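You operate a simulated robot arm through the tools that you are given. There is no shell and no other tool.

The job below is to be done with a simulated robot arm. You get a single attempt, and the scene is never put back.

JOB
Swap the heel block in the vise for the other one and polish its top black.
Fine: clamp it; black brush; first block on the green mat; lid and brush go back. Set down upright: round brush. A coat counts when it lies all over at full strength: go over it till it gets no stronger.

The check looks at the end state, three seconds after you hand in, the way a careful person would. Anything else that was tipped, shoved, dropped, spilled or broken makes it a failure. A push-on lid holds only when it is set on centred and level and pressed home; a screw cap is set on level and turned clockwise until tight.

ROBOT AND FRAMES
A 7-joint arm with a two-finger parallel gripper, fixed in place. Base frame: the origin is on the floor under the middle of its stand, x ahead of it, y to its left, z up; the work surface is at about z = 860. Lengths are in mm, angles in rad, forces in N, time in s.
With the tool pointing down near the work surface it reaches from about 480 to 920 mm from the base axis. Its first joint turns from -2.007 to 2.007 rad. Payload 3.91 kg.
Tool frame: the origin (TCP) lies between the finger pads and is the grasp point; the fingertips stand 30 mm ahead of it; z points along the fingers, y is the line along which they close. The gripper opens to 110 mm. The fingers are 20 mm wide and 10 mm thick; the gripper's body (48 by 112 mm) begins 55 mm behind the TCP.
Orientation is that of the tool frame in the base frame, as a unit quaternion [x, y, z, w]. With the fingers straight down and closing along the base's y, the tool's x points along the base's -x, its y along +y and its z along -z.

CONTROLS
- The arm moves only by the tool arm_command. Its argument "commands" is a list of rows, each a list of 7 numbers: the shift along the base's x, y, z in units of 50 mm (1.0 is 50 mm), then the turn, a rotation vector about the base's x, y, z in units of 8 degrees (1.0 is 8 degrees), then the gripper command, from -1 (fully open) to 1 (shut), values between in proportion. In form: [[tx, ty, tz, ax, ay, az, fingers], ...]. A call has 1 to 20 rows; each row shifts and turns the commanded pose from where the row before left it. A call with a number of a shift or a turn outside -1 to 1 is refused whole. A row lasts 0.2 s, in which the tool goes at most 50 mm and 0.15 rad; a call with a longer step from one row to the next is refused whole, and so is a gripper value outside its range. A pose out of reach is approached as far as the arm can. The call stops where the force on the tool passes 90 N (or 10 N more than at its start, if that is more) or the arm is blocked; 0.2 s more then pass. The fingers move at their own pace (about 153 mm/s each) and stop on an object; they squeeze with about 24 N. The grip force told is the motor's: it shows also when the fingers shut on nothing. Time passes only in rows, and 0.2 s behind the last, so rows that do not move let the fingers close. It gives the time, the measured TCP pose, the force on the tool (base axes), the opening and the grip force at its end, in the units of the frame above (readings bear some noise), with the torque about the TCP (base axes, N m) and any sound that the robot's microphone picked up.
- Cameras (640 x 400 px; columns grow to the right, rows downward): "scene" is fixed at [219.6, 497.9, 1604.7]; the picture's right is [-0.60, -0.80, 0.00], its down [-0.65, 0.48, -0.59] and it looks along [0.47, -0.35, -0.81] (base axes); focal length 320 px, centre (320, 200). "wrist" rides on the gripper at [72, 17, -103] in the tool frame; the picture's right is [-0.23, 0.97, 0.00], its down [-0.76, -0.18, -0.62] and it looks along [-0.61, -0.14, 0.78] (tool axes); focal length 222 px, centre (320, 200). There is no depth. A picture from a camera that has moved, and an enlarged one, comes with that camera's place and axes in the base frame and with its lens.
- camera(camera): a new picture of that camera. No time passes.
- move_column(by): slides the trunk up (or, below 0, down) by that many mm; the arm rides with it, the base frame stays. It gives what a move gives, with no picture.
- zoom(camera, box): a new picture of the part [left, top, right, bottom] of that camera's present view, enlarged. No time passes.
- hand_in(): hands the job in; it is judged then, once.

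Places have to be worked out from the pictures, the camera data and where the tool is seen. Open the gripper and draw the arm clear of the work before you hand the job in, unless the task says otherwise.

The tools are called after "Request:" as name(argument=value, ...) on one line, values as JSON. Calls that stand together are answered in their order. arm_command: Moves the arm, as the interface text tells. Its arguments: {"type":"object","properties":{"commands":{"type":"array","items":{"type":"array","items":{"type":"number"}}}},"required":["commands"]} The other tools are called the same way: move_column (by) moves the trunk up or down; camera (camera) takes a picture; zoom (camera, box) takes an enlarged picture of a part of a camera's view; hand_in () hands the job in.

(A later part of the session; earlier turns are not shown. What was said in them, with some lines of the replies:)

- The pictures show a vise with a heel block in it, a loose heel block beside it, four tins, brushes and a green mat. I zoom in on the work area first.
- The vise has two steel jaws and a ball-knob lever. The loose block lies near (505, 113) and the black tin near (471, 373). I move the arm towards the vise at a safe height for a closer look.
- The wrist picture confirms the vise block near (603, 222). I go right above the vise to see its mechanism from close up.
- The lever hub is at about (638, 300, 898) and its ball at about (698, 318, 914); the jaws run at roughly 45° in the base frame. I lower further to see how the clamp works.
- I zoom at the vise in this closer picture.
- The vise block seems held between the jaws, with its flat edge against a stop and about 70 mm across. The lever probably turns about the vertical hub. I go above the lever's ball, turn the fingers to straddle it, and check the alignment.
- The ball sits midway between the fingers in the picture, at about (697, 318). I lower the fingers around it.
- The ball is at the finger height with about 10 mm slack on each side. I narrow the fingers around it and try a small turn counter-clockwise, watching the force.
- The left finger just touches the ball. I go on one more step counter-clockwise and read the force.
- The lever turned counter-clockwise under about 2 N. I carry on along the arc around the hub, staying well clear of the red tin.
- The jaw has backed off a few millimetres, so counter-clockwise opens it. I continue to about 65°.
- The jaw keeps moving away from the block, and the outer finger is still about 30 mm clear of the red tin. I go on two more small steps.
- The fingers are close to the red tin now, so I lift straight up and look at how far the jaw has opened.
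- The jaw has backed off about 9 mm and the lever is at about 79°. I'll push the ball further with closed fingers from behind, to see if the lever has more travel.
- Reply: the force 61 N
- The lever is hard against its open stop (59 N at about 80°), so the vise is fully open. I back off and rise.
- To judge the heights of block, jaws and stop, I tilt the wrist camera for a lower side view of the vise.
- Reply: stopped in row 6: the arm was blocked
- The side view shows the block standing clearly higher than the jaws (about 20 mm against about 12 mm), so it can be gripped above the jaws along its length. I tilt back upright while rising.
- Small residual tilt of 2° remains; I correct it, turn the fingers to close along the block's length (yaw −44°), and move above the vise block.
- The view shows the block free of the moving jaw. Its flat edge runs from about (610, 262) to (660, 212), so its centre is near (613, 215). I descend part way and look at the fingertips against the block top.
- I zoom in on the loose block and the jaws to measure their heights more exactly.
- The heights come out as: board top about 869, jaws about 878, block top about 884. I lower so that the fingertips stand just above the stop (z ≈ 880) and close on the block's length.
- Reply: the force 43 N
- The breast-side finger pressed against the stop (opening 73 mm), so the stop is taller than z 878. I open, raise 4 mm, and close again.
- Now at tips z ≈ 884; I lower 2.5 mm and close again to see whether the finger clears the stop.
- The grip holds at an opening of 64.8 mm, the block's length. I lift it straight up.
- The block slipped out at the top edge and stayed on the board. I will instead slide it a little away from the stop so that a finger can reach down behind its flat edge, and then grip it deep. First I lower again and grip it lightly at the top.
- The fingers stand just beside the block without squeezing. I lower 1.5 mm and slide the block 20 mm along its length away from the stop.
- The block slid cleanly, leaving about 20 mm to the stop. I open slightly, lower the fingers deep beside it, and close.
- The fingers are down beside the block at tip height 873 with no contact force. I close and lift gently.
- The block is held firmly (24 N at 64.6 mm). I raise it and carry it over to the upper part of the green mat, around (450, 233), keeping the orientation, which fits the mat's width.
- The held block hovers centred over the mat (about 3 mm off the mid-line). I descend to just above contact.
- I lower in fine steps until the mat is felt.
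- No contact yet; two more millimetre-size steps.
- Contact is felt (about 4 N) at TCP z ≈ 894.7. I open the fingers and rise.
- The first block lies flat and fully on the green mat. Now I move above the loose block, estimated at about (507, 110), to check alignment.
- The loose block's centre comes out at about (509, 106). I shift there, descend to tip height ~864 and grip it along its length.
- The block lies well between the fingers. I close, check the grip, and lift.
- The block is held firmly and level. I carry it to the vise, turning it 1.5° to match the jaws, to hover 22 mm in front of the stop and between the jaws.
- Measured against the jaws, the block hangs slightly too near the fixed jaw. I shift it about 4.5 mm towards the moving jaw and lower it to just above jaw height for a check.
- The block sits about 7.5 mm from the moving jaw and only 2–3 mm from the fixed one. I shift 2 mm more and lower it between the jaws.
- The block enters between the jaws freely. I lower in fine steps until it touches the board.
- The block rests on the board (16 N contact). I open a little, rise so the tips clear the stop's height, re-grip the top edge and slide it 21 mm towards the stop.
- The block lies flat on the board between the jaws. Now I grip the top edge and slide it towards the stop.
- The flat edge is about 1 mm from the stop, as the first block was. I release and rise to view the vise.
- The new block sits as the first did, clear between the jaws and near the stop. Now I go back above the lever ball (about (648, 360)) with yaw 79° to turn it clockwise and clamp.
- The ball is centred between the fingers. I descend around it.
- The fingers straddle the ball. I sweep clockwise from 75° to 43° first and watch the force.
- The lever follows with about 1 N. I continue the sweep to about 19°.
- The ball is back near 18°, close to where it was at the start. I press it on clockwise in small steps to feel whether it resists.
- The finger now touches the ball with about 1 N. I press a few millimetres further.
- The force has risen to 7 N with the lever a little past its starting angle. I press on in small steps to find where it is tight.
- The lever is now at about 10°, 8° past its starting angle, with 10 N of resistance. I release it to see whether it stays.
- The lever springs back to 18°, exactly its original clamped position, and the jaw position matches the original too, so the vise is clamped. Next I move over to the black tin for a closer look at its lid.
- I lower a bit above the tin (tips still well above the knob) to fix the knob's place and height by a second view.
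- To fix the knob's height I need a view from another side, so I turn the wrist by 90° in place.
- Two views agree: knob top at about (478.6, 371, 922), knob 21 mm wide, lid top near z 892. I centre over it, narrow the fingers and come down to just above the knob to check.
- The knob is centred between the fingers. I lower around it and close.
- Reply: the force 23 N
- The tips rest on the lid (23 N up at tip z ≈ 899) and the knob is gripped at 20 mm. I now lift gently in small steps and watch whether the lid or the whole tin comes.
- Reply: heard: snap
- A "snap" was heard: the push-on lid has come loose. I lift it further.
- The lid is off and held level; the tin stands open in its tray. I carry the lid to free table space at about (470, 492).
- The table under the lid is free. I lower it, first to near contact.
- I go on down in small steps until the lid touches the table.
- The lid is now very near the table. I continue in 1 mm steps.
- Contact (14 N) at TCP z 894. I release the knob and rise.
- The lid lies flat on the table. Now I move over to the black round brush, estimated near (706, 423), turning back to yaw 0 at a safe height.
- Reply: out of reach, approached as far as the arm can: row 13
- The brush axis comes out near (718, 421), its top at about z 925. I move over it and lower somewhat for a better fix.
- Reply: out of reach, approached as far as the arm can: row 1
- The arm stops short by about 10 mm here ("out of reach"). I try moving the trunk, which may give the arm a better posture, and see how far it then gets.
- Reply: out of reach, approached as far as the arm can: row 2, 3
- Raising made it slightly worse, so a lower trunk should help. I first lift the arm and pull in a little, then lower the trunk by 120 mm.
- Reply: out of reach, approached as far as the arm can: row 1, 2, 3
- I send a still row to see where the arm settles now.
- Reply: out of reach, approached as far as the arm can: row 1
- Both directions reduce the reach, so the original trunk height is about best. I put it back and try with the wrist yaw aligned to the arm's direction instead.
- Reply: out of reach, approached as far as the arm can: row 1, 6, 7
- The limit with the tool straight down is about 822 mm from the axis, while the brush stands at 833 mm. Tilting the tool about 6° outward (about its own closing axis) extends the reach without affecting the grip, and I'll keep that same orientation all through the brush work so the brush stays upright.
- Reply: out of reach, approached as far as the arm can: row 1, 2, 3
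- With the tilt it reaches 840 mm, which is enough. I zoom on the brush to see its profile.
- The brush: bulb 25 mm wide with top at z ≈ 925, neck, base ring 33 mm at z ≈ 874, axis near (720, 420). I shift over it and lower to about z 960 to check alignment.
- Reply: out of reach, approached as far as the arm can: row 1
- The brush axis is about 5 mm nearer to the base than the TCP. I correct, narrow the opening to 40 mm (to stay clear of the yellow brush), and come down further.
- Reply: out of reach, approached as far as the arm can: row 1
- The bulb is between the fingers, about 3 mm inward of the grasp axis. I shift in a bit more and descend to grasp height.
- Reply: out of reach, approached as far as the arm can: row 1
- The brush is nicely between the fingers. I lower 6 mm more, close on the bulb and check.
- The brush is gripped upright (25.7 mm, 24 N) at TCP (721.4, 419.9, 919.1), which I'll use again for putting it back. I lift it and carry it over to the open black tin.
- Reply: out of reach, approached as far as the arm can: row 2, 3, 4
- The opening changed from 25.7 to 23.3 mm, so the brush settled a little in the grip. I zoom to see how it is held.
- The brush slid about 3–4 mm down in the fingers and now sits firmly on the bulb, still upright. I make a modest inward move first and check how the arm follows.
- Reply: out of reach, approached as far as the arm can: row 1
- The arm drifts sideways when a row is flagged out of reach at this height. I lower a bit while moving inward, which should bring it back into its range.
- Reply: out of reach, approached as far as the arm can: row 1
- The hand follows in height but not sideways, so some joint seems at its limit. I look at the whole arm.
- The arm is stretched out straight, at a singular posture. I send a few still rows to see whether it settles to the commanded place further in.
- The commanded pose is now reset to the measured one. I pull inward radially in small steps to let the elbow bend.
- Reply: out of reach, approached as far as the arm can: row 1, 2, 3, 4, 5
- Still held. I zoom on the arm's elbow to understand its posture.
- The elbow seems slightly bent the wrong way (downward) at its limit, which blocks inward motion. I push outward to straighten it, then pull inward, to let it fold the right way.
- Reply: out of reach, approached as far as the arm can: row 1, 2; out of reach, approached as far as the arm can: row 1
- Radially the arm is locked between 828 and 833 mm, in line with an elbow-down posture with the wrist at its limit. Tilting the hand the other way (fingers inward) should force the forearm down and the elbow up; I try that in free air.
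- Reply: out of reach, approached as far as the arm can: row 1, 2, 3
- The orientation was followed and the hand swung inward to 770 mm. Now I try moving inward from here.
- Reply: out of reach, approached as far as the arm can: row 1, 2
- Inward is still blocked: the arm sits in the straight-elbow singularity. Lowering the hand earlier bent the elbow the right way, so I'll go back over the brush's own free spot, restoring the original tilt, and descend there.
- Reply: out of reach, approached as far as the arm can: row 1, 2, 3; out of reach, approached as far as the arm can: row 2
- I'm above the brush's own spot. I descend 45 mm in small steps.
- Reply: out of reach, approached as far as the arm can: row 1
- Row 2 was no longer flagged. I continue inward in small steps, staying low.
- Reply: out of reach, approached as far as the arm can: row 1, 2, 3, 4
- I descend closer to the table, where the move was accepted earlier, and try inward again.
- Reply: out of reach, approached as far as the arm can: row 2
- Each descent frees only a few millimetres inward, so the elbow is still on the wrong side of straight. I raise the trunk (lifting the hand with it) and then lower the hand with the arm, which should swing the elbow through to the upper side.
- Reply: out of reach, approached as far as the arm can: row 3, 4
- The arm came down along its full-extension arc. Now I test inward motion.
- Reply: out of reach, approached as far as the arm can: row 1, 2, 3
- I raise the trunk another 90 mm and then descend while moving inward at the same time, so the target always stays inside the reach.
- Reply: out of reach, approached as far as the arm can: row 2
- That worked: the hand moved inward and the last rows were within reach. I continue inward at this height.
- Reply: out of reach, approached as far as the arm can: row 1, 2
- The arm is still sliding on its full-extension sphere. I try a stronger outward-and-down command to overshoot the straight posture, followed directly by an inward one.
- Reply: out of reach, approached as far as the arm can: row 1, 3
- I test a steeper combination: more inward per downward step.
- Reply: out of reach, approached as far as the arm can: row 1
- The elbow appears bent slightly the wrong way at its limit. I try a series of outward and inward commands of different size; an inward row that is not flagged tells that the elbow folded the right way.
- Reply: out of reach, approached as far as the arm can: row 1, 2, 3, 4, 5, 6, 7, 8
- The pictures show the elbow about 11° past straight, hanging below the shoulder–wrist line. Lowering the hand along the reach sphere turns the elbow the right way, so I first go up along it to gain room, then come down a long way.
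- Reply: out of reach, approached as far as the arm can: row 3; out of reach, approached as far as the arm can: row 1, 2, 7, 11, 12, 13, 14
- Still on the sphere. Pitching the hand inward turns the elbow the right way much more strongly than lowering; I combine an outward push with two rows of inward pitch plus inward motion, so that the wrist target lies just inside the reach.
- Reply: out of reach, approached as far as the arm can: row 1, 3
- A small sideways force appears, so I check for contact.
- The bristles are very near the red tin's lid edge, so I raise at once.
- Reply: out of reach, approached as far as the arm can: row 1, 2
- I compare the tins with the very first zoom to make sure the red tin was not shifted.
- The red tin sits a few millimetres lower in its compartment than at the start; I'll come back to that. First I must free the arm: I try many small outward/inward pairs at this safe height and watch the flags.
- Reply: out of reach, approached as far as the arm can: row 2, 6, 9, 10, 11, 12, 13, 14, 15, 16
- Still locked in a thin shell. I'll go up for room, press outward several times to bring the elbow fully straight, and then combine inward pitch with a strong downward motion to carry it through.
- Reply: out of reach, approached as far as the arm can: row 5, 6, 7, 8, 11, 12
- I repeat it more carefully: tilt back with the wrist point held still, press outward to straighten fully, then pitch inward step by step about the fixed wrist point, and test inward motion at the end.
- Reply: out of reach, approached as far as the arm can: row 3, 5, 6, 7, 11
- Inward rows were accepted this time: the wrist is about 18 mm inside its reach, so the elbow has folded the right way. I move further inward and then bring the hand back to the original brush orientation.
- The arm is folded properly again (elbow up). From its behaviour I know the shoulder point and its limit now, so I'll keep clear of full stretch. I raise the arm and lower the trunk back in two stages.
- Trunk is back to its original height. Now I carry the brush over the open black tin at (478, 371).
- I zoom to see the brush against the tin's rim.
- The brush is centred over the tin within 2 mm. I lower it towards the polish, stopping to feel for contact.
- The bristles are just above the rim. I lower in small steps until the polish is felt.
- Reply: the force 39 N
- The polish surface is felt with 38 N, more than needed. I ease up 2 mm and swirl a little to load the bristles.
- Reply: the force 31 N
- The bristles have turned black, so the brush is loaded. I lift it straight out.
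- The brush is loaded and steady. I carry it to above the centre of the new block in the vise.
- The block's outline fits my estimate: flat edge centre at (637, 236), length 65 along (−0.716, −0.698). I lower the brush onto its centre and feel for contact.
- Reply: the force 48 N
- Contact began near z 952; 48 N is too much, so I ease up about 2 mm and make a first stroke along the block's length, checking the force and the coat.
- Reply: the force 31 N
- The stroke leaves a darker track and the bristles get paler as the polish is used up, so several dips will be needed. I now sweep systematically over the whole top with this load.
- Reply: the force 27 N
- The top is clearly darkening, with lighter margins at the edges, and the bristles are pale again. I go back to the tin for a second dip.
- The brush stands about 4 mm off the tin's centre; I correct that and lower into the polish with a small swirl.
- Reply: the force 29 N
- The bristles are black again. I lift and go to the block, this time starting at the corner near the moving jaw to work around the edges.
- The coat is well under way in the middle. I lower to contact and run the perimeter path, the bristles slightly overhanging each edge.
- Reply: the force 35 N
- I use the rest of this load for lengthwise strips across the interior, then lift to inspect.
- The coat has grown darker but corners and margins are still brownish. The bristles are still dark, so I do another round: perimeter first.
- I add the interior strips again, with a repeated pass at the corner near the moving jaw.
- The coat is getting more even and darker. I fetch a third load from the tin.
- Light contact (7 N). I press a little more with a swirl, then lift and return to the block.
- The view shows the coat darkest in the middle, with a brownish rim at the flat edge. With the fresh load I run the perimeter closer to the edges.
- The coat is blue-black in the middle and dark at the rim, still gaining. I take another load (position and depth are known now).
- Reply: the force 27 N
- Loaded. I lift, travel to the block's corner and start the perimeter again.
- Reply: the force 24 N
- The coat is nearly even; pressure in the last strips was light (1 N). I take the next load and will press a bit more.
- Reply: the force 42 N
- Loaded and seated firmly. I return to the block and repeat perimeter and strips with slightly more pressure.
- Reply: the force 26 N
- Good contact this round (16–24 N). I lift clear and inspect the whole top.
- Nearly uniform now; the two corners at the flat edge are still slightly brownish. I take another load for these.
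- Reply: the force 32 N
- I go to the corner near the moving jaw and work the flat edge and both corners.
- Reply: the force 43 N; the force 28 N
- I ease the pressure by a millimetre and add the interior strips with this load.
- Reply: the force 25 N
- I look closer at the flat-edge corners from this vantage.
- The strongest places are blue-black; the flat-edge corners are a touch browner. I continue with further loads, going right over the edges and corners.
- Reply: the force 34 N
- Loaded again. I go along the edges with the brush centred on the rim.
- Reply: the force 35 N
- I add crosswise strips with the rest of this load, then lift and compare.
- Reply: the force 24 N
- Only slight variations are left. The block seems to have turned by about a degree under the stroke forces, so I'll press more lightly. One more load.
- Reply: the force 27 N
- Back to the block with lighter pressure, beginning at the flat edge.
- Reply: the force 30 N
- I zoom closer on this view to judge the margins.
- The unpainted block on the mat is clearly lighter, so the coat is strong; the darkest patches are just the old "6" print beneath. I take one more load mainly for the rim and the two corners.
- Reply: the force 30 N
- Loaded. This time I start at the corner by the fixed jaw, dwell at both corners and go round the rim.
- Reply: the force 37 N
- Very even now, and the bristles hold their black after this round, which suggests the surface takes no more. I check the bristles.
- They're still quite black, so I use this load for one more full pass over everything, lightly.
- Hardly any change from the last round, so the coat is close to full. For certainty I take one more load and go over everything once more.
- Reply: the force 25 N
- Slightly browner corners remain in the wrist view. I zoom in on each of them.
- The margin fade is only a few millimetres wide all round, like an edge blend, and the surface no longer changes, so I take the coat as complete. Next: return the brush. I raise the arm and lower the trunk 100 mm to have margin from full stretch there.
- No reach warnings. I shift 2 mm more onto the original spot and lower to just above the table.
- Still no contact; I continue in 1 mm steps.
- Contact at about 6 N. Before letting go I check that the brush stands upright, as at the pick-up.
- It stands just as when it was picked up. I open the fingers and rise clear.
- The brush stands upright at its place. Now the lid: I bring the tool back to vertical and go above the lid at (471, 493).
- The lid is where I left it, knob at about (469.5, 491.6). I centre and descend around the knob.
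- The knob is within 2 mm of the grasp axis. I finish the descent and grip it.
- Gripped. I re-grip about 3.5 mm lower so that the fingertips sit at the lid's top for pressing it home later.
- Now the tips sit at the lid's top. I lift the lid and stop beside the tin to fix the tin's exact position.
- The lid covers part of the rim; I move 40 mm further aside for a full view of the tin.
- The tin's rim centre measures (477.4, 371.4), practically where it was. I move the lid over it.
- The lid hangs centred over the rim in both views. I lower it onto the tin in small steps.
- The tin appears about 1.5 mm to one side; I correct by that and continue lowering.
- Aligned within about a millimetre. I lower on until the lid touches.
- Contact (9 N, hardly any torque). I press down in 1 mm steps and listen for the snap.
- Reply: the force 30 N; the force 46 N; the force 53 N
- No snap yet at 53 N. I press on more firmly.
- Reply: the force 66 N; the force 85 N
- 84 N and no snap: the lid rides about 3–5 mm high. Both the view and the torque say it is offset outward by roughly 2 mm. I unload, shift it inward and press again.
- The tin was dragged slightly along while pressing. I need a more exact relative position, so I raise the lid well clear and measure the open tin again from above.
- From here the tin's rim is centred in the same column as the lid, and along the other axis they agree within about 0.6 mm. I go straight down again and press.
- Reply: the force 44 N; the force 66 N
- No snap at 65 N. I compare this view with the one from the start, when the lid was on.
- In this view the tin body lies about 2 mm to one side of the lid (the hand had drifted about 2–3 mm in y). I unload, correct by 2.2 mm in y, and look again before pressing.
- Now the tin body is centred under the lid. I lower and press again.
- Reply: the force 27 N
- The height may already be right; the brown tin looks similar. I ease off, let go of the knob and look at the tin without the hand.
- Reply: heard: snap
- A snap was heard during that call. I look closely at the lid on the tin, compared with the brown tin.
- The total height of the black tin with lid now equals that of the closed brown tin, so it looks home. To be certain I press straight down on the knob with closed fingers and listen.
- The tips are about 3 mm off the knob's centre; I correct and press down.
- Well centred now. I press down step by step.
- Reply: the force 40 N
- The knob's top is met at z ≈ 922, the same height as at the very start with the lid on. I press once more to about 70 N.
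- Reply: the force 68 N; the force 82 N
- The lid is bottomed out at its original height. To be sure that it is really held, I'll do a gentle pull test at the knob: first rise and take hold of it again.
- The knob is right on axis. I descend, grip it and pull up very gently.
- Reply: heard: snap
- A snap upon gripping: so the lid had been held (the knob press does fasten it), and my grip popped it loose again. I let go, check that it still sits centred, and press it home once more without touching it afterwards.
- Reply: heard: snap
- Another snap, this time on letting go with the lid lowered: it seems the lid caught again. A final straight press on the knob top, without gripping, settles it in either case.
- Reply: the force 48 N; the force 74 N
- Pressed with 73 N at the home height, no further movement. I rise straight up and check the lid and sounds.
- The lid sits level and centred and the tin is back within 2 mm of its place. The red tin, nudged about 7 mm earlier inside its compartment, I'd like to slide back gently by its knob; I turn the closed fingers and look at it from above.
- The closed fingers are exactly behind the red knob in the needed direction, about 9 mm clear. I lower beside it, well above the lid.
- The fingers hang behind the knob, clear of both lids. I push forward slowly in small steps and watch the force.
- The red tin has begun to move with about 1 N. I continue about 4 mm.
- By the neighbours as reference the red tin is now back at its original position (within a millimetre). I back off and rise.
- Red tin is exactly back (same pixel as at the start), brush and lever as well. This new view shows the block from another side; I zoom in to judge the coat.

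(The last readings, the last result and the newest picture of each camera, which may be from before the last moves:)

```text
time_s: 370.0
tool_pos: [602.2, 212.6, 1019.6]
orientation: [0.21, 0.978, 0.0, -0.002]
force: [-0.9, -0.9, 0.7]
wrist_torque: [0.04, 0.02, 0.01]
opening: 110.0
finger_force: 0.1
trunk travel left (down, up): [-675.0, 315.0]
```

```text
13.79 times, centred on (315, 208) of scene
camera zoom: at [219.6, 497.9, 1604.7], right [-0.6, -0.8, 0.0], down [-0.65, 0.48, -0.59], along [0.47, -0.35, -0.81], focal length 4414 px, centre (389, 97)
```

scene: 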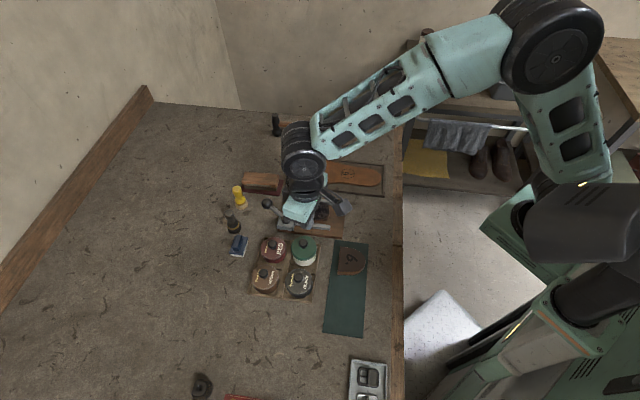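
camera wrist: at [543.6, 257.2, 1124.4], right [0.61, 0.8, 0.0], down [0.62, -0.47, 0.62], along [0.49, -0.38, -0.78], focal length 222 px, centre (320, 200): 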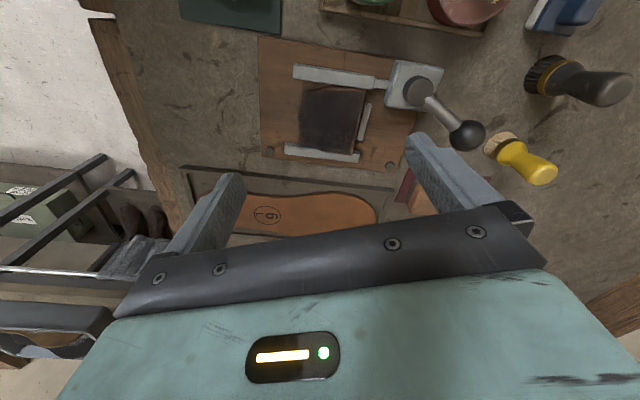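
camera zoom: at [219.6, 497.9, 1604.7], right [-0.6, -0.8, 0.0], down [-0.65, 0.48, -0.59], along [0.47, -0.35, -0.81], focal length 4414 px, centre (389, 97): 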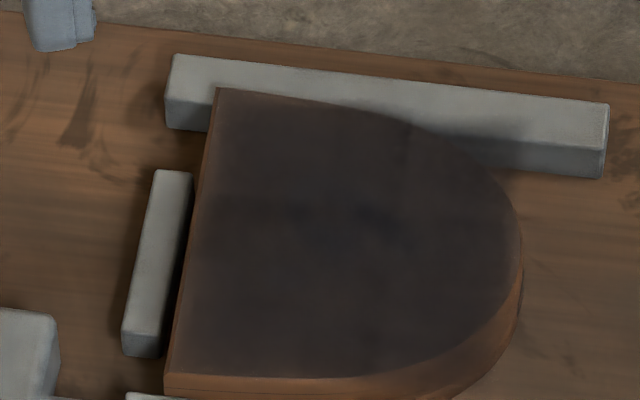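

The coat is uniform with only a thin rim effect, unchanged over the last loads; the block is held between both jaws with the lever at its clamped angle. I draw the arm up and back, clear of the work, and take final pictures.

Request:
arm_command(commands=[[0, 0, 0.9, 0, 0, 0, -1], [0, 0, 0.9, 0, 0, 0, -1], [0, -0.3, 0.9, 0, 0, 0, -1], [-0.4, -0.6, 0.5, 0, 0, 0, -1], [-0.5, -0.7, 0.2, 0, 0, 0, -1], [-0.5, -0.7, 0, 0, 0, 0, -1], [-0.4, -0.4, 0, 0, 0, 0, -1], [0, 0, 0, 0, 0, 0, -1]])

Request:
camera(camera="scene")

Request:
zoom(camera="scene", box=[220, 150, 400, 262])

Request:
zoom(camera="scene", box=[220, 220, 400, 345])

```text
time_s: 371.8
tool_pos: [512.1, 76.9, 1188.5]
orientation: [0.21, 0.978, 0.0, -0.002]
force: [0.5, -1.0, -0.6]
wrist_torque: [-0.03, -0.01, -0.02]
opening: 109.7
finger_force: 0.1
trunk travel left (down, up): [-675.0, 315.0]
```

```text
taken
```

scene: 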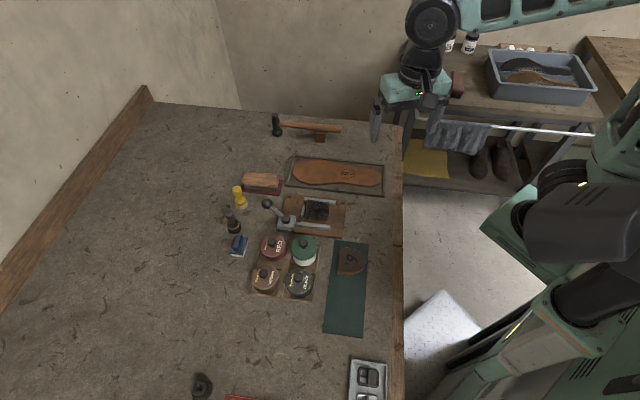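

```text
3.56 times, centred on (310, 206) of scene
camera zoom: at [219.6, 497.9, 1604.7], right [-0.6, -0.8, 0.0], down [-0.65, 0.48, -0.59], along [0.47, -0.35, -0.81], focal length 1138 px, centre (356, 179)
```

zoom: 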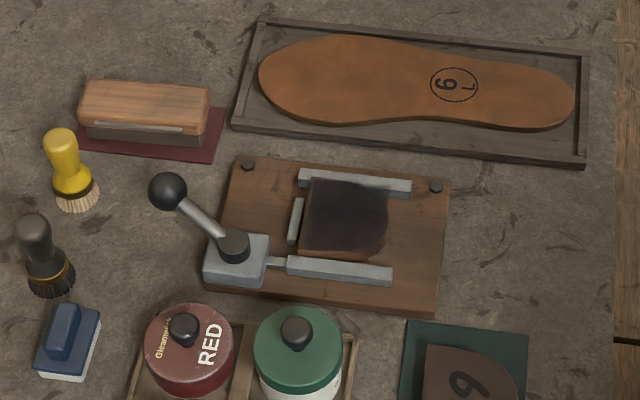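

```text
3.20 times, centred on (310, 282) of scene
camera zoom: at [219.6, 497.9, 1604.7], right [-0.6, -0.8, 0.0], down [-0.65, 0.48, -0.59], along [0.47, -0.35, -0.81], focal length 1024 px, centre (352, -64)
```

zoom: 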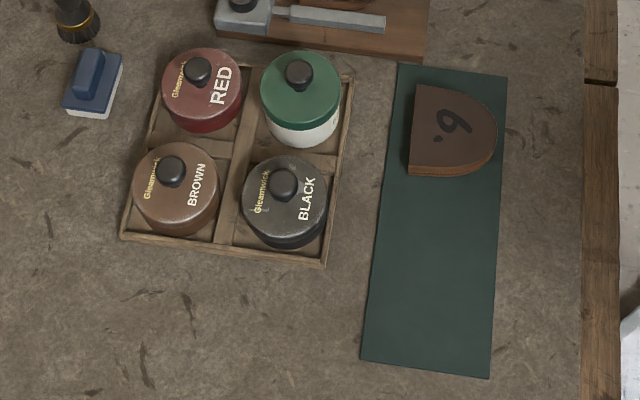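

The coarse picture shows a softer edge on the block, so I zoom in at several levels to make sure of the coat.

Request:
zoom(camera="scene", box=[280, 175, 360, 240])

Request:
zoom(camera="scene", box=[295, 185, 345, 225])

Request:
zoom(camera="scene", box=[302, 193, 332, 217])

```text
6.15 times, centred on (320, 208) of scene
camera zoom: at [219.6, 497.9, 1604.7], right [-0.6, -0.8, 0.0], down [-0.65, 0.48, -0.59], along [0.47, -0.35, -0.81], focal length 1969 px, centre (320, 154)
```

zoom: 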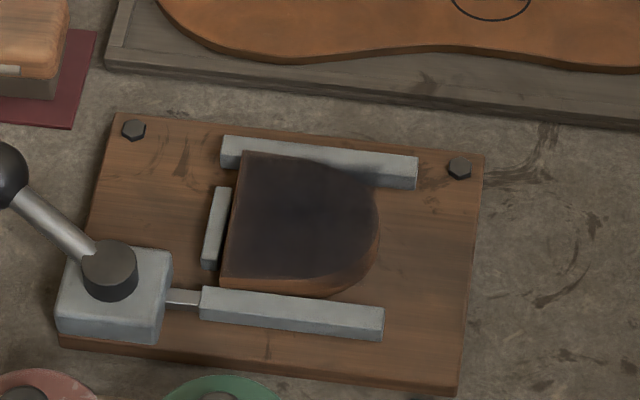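

```text
10.00 times, centred on (320, 205) of scene
camera zoom: at [219.6, 497.9, 1604.7], right [-0.6, -0.8, 0.0], down [-0.65, 0.48, -0.59], along [0.47, -0.35, -0.81], focal length 3200 px, centre (320, 150)
```

zoom: 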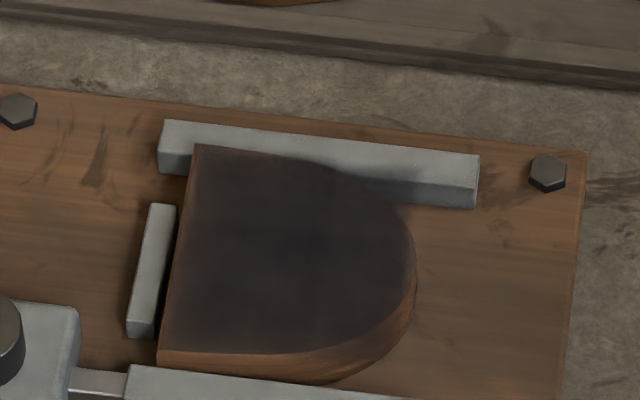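

```text
16.00 times, centred on (317, 205) of scene
camera zoom: at [219.6, 497.9, 1604.7], right [-0.6, -0.8, 0.0], down [-0.65, 0.48, -0.59], along [0.47, -0.35, -0.81], focal length 5120 px, centre (368, 120)
```

zoom: 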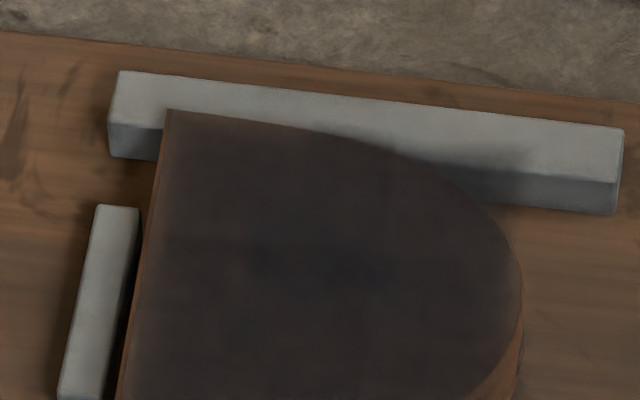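

Seen close up, the coat covers the whole D-shaped top evenly. The block is clamped, the first block lies on the green mat, the lid is on the black tin and the brush stands upright at its place. The red tin is back where it was and the arm is clear with the gripper open, so I hand in.

Request:
hand_in()

```text
The job is handed in.
```

I swapped the heel blocks and polished the new block's top black. The job is handed in, and three points below are judged by eye or sound rather than measured.

- **Vise:** The new block is clamped between the jaws, with the lever back at the angle it had at the start. It is turned a degree or two from square, because it shifted slightly under the brush.
- **First block:** It lies flat on the green mat.
- **Coat:** I went over the top with ten brush loads. The last three rounds made no visible difference, so I took it as full strength. A thin, slightly browner rim remains in the pictures. I read it as soft edges in the image, but I could not confirm that.
- **Brush:** The black round brush stands upright, about 4 mm from where it was.
- **Lid:** It is back on the black tin, centred and level. I pressed it at the knob with 73 N until it moved no further. While I was refitting it, it popped loose once when I gripped the knob. I pressed it down again and left it alone, and I believe it is holding.
- **Red tin:** I knocked the red tin about 6 mm inside its compartment while freeing the arm from a stretched-out position. I slid it back to its original spot, and its lid stayed on.

The trunk is 100 mm lower than at the start. The arm is clear of the work and the gripper is open.
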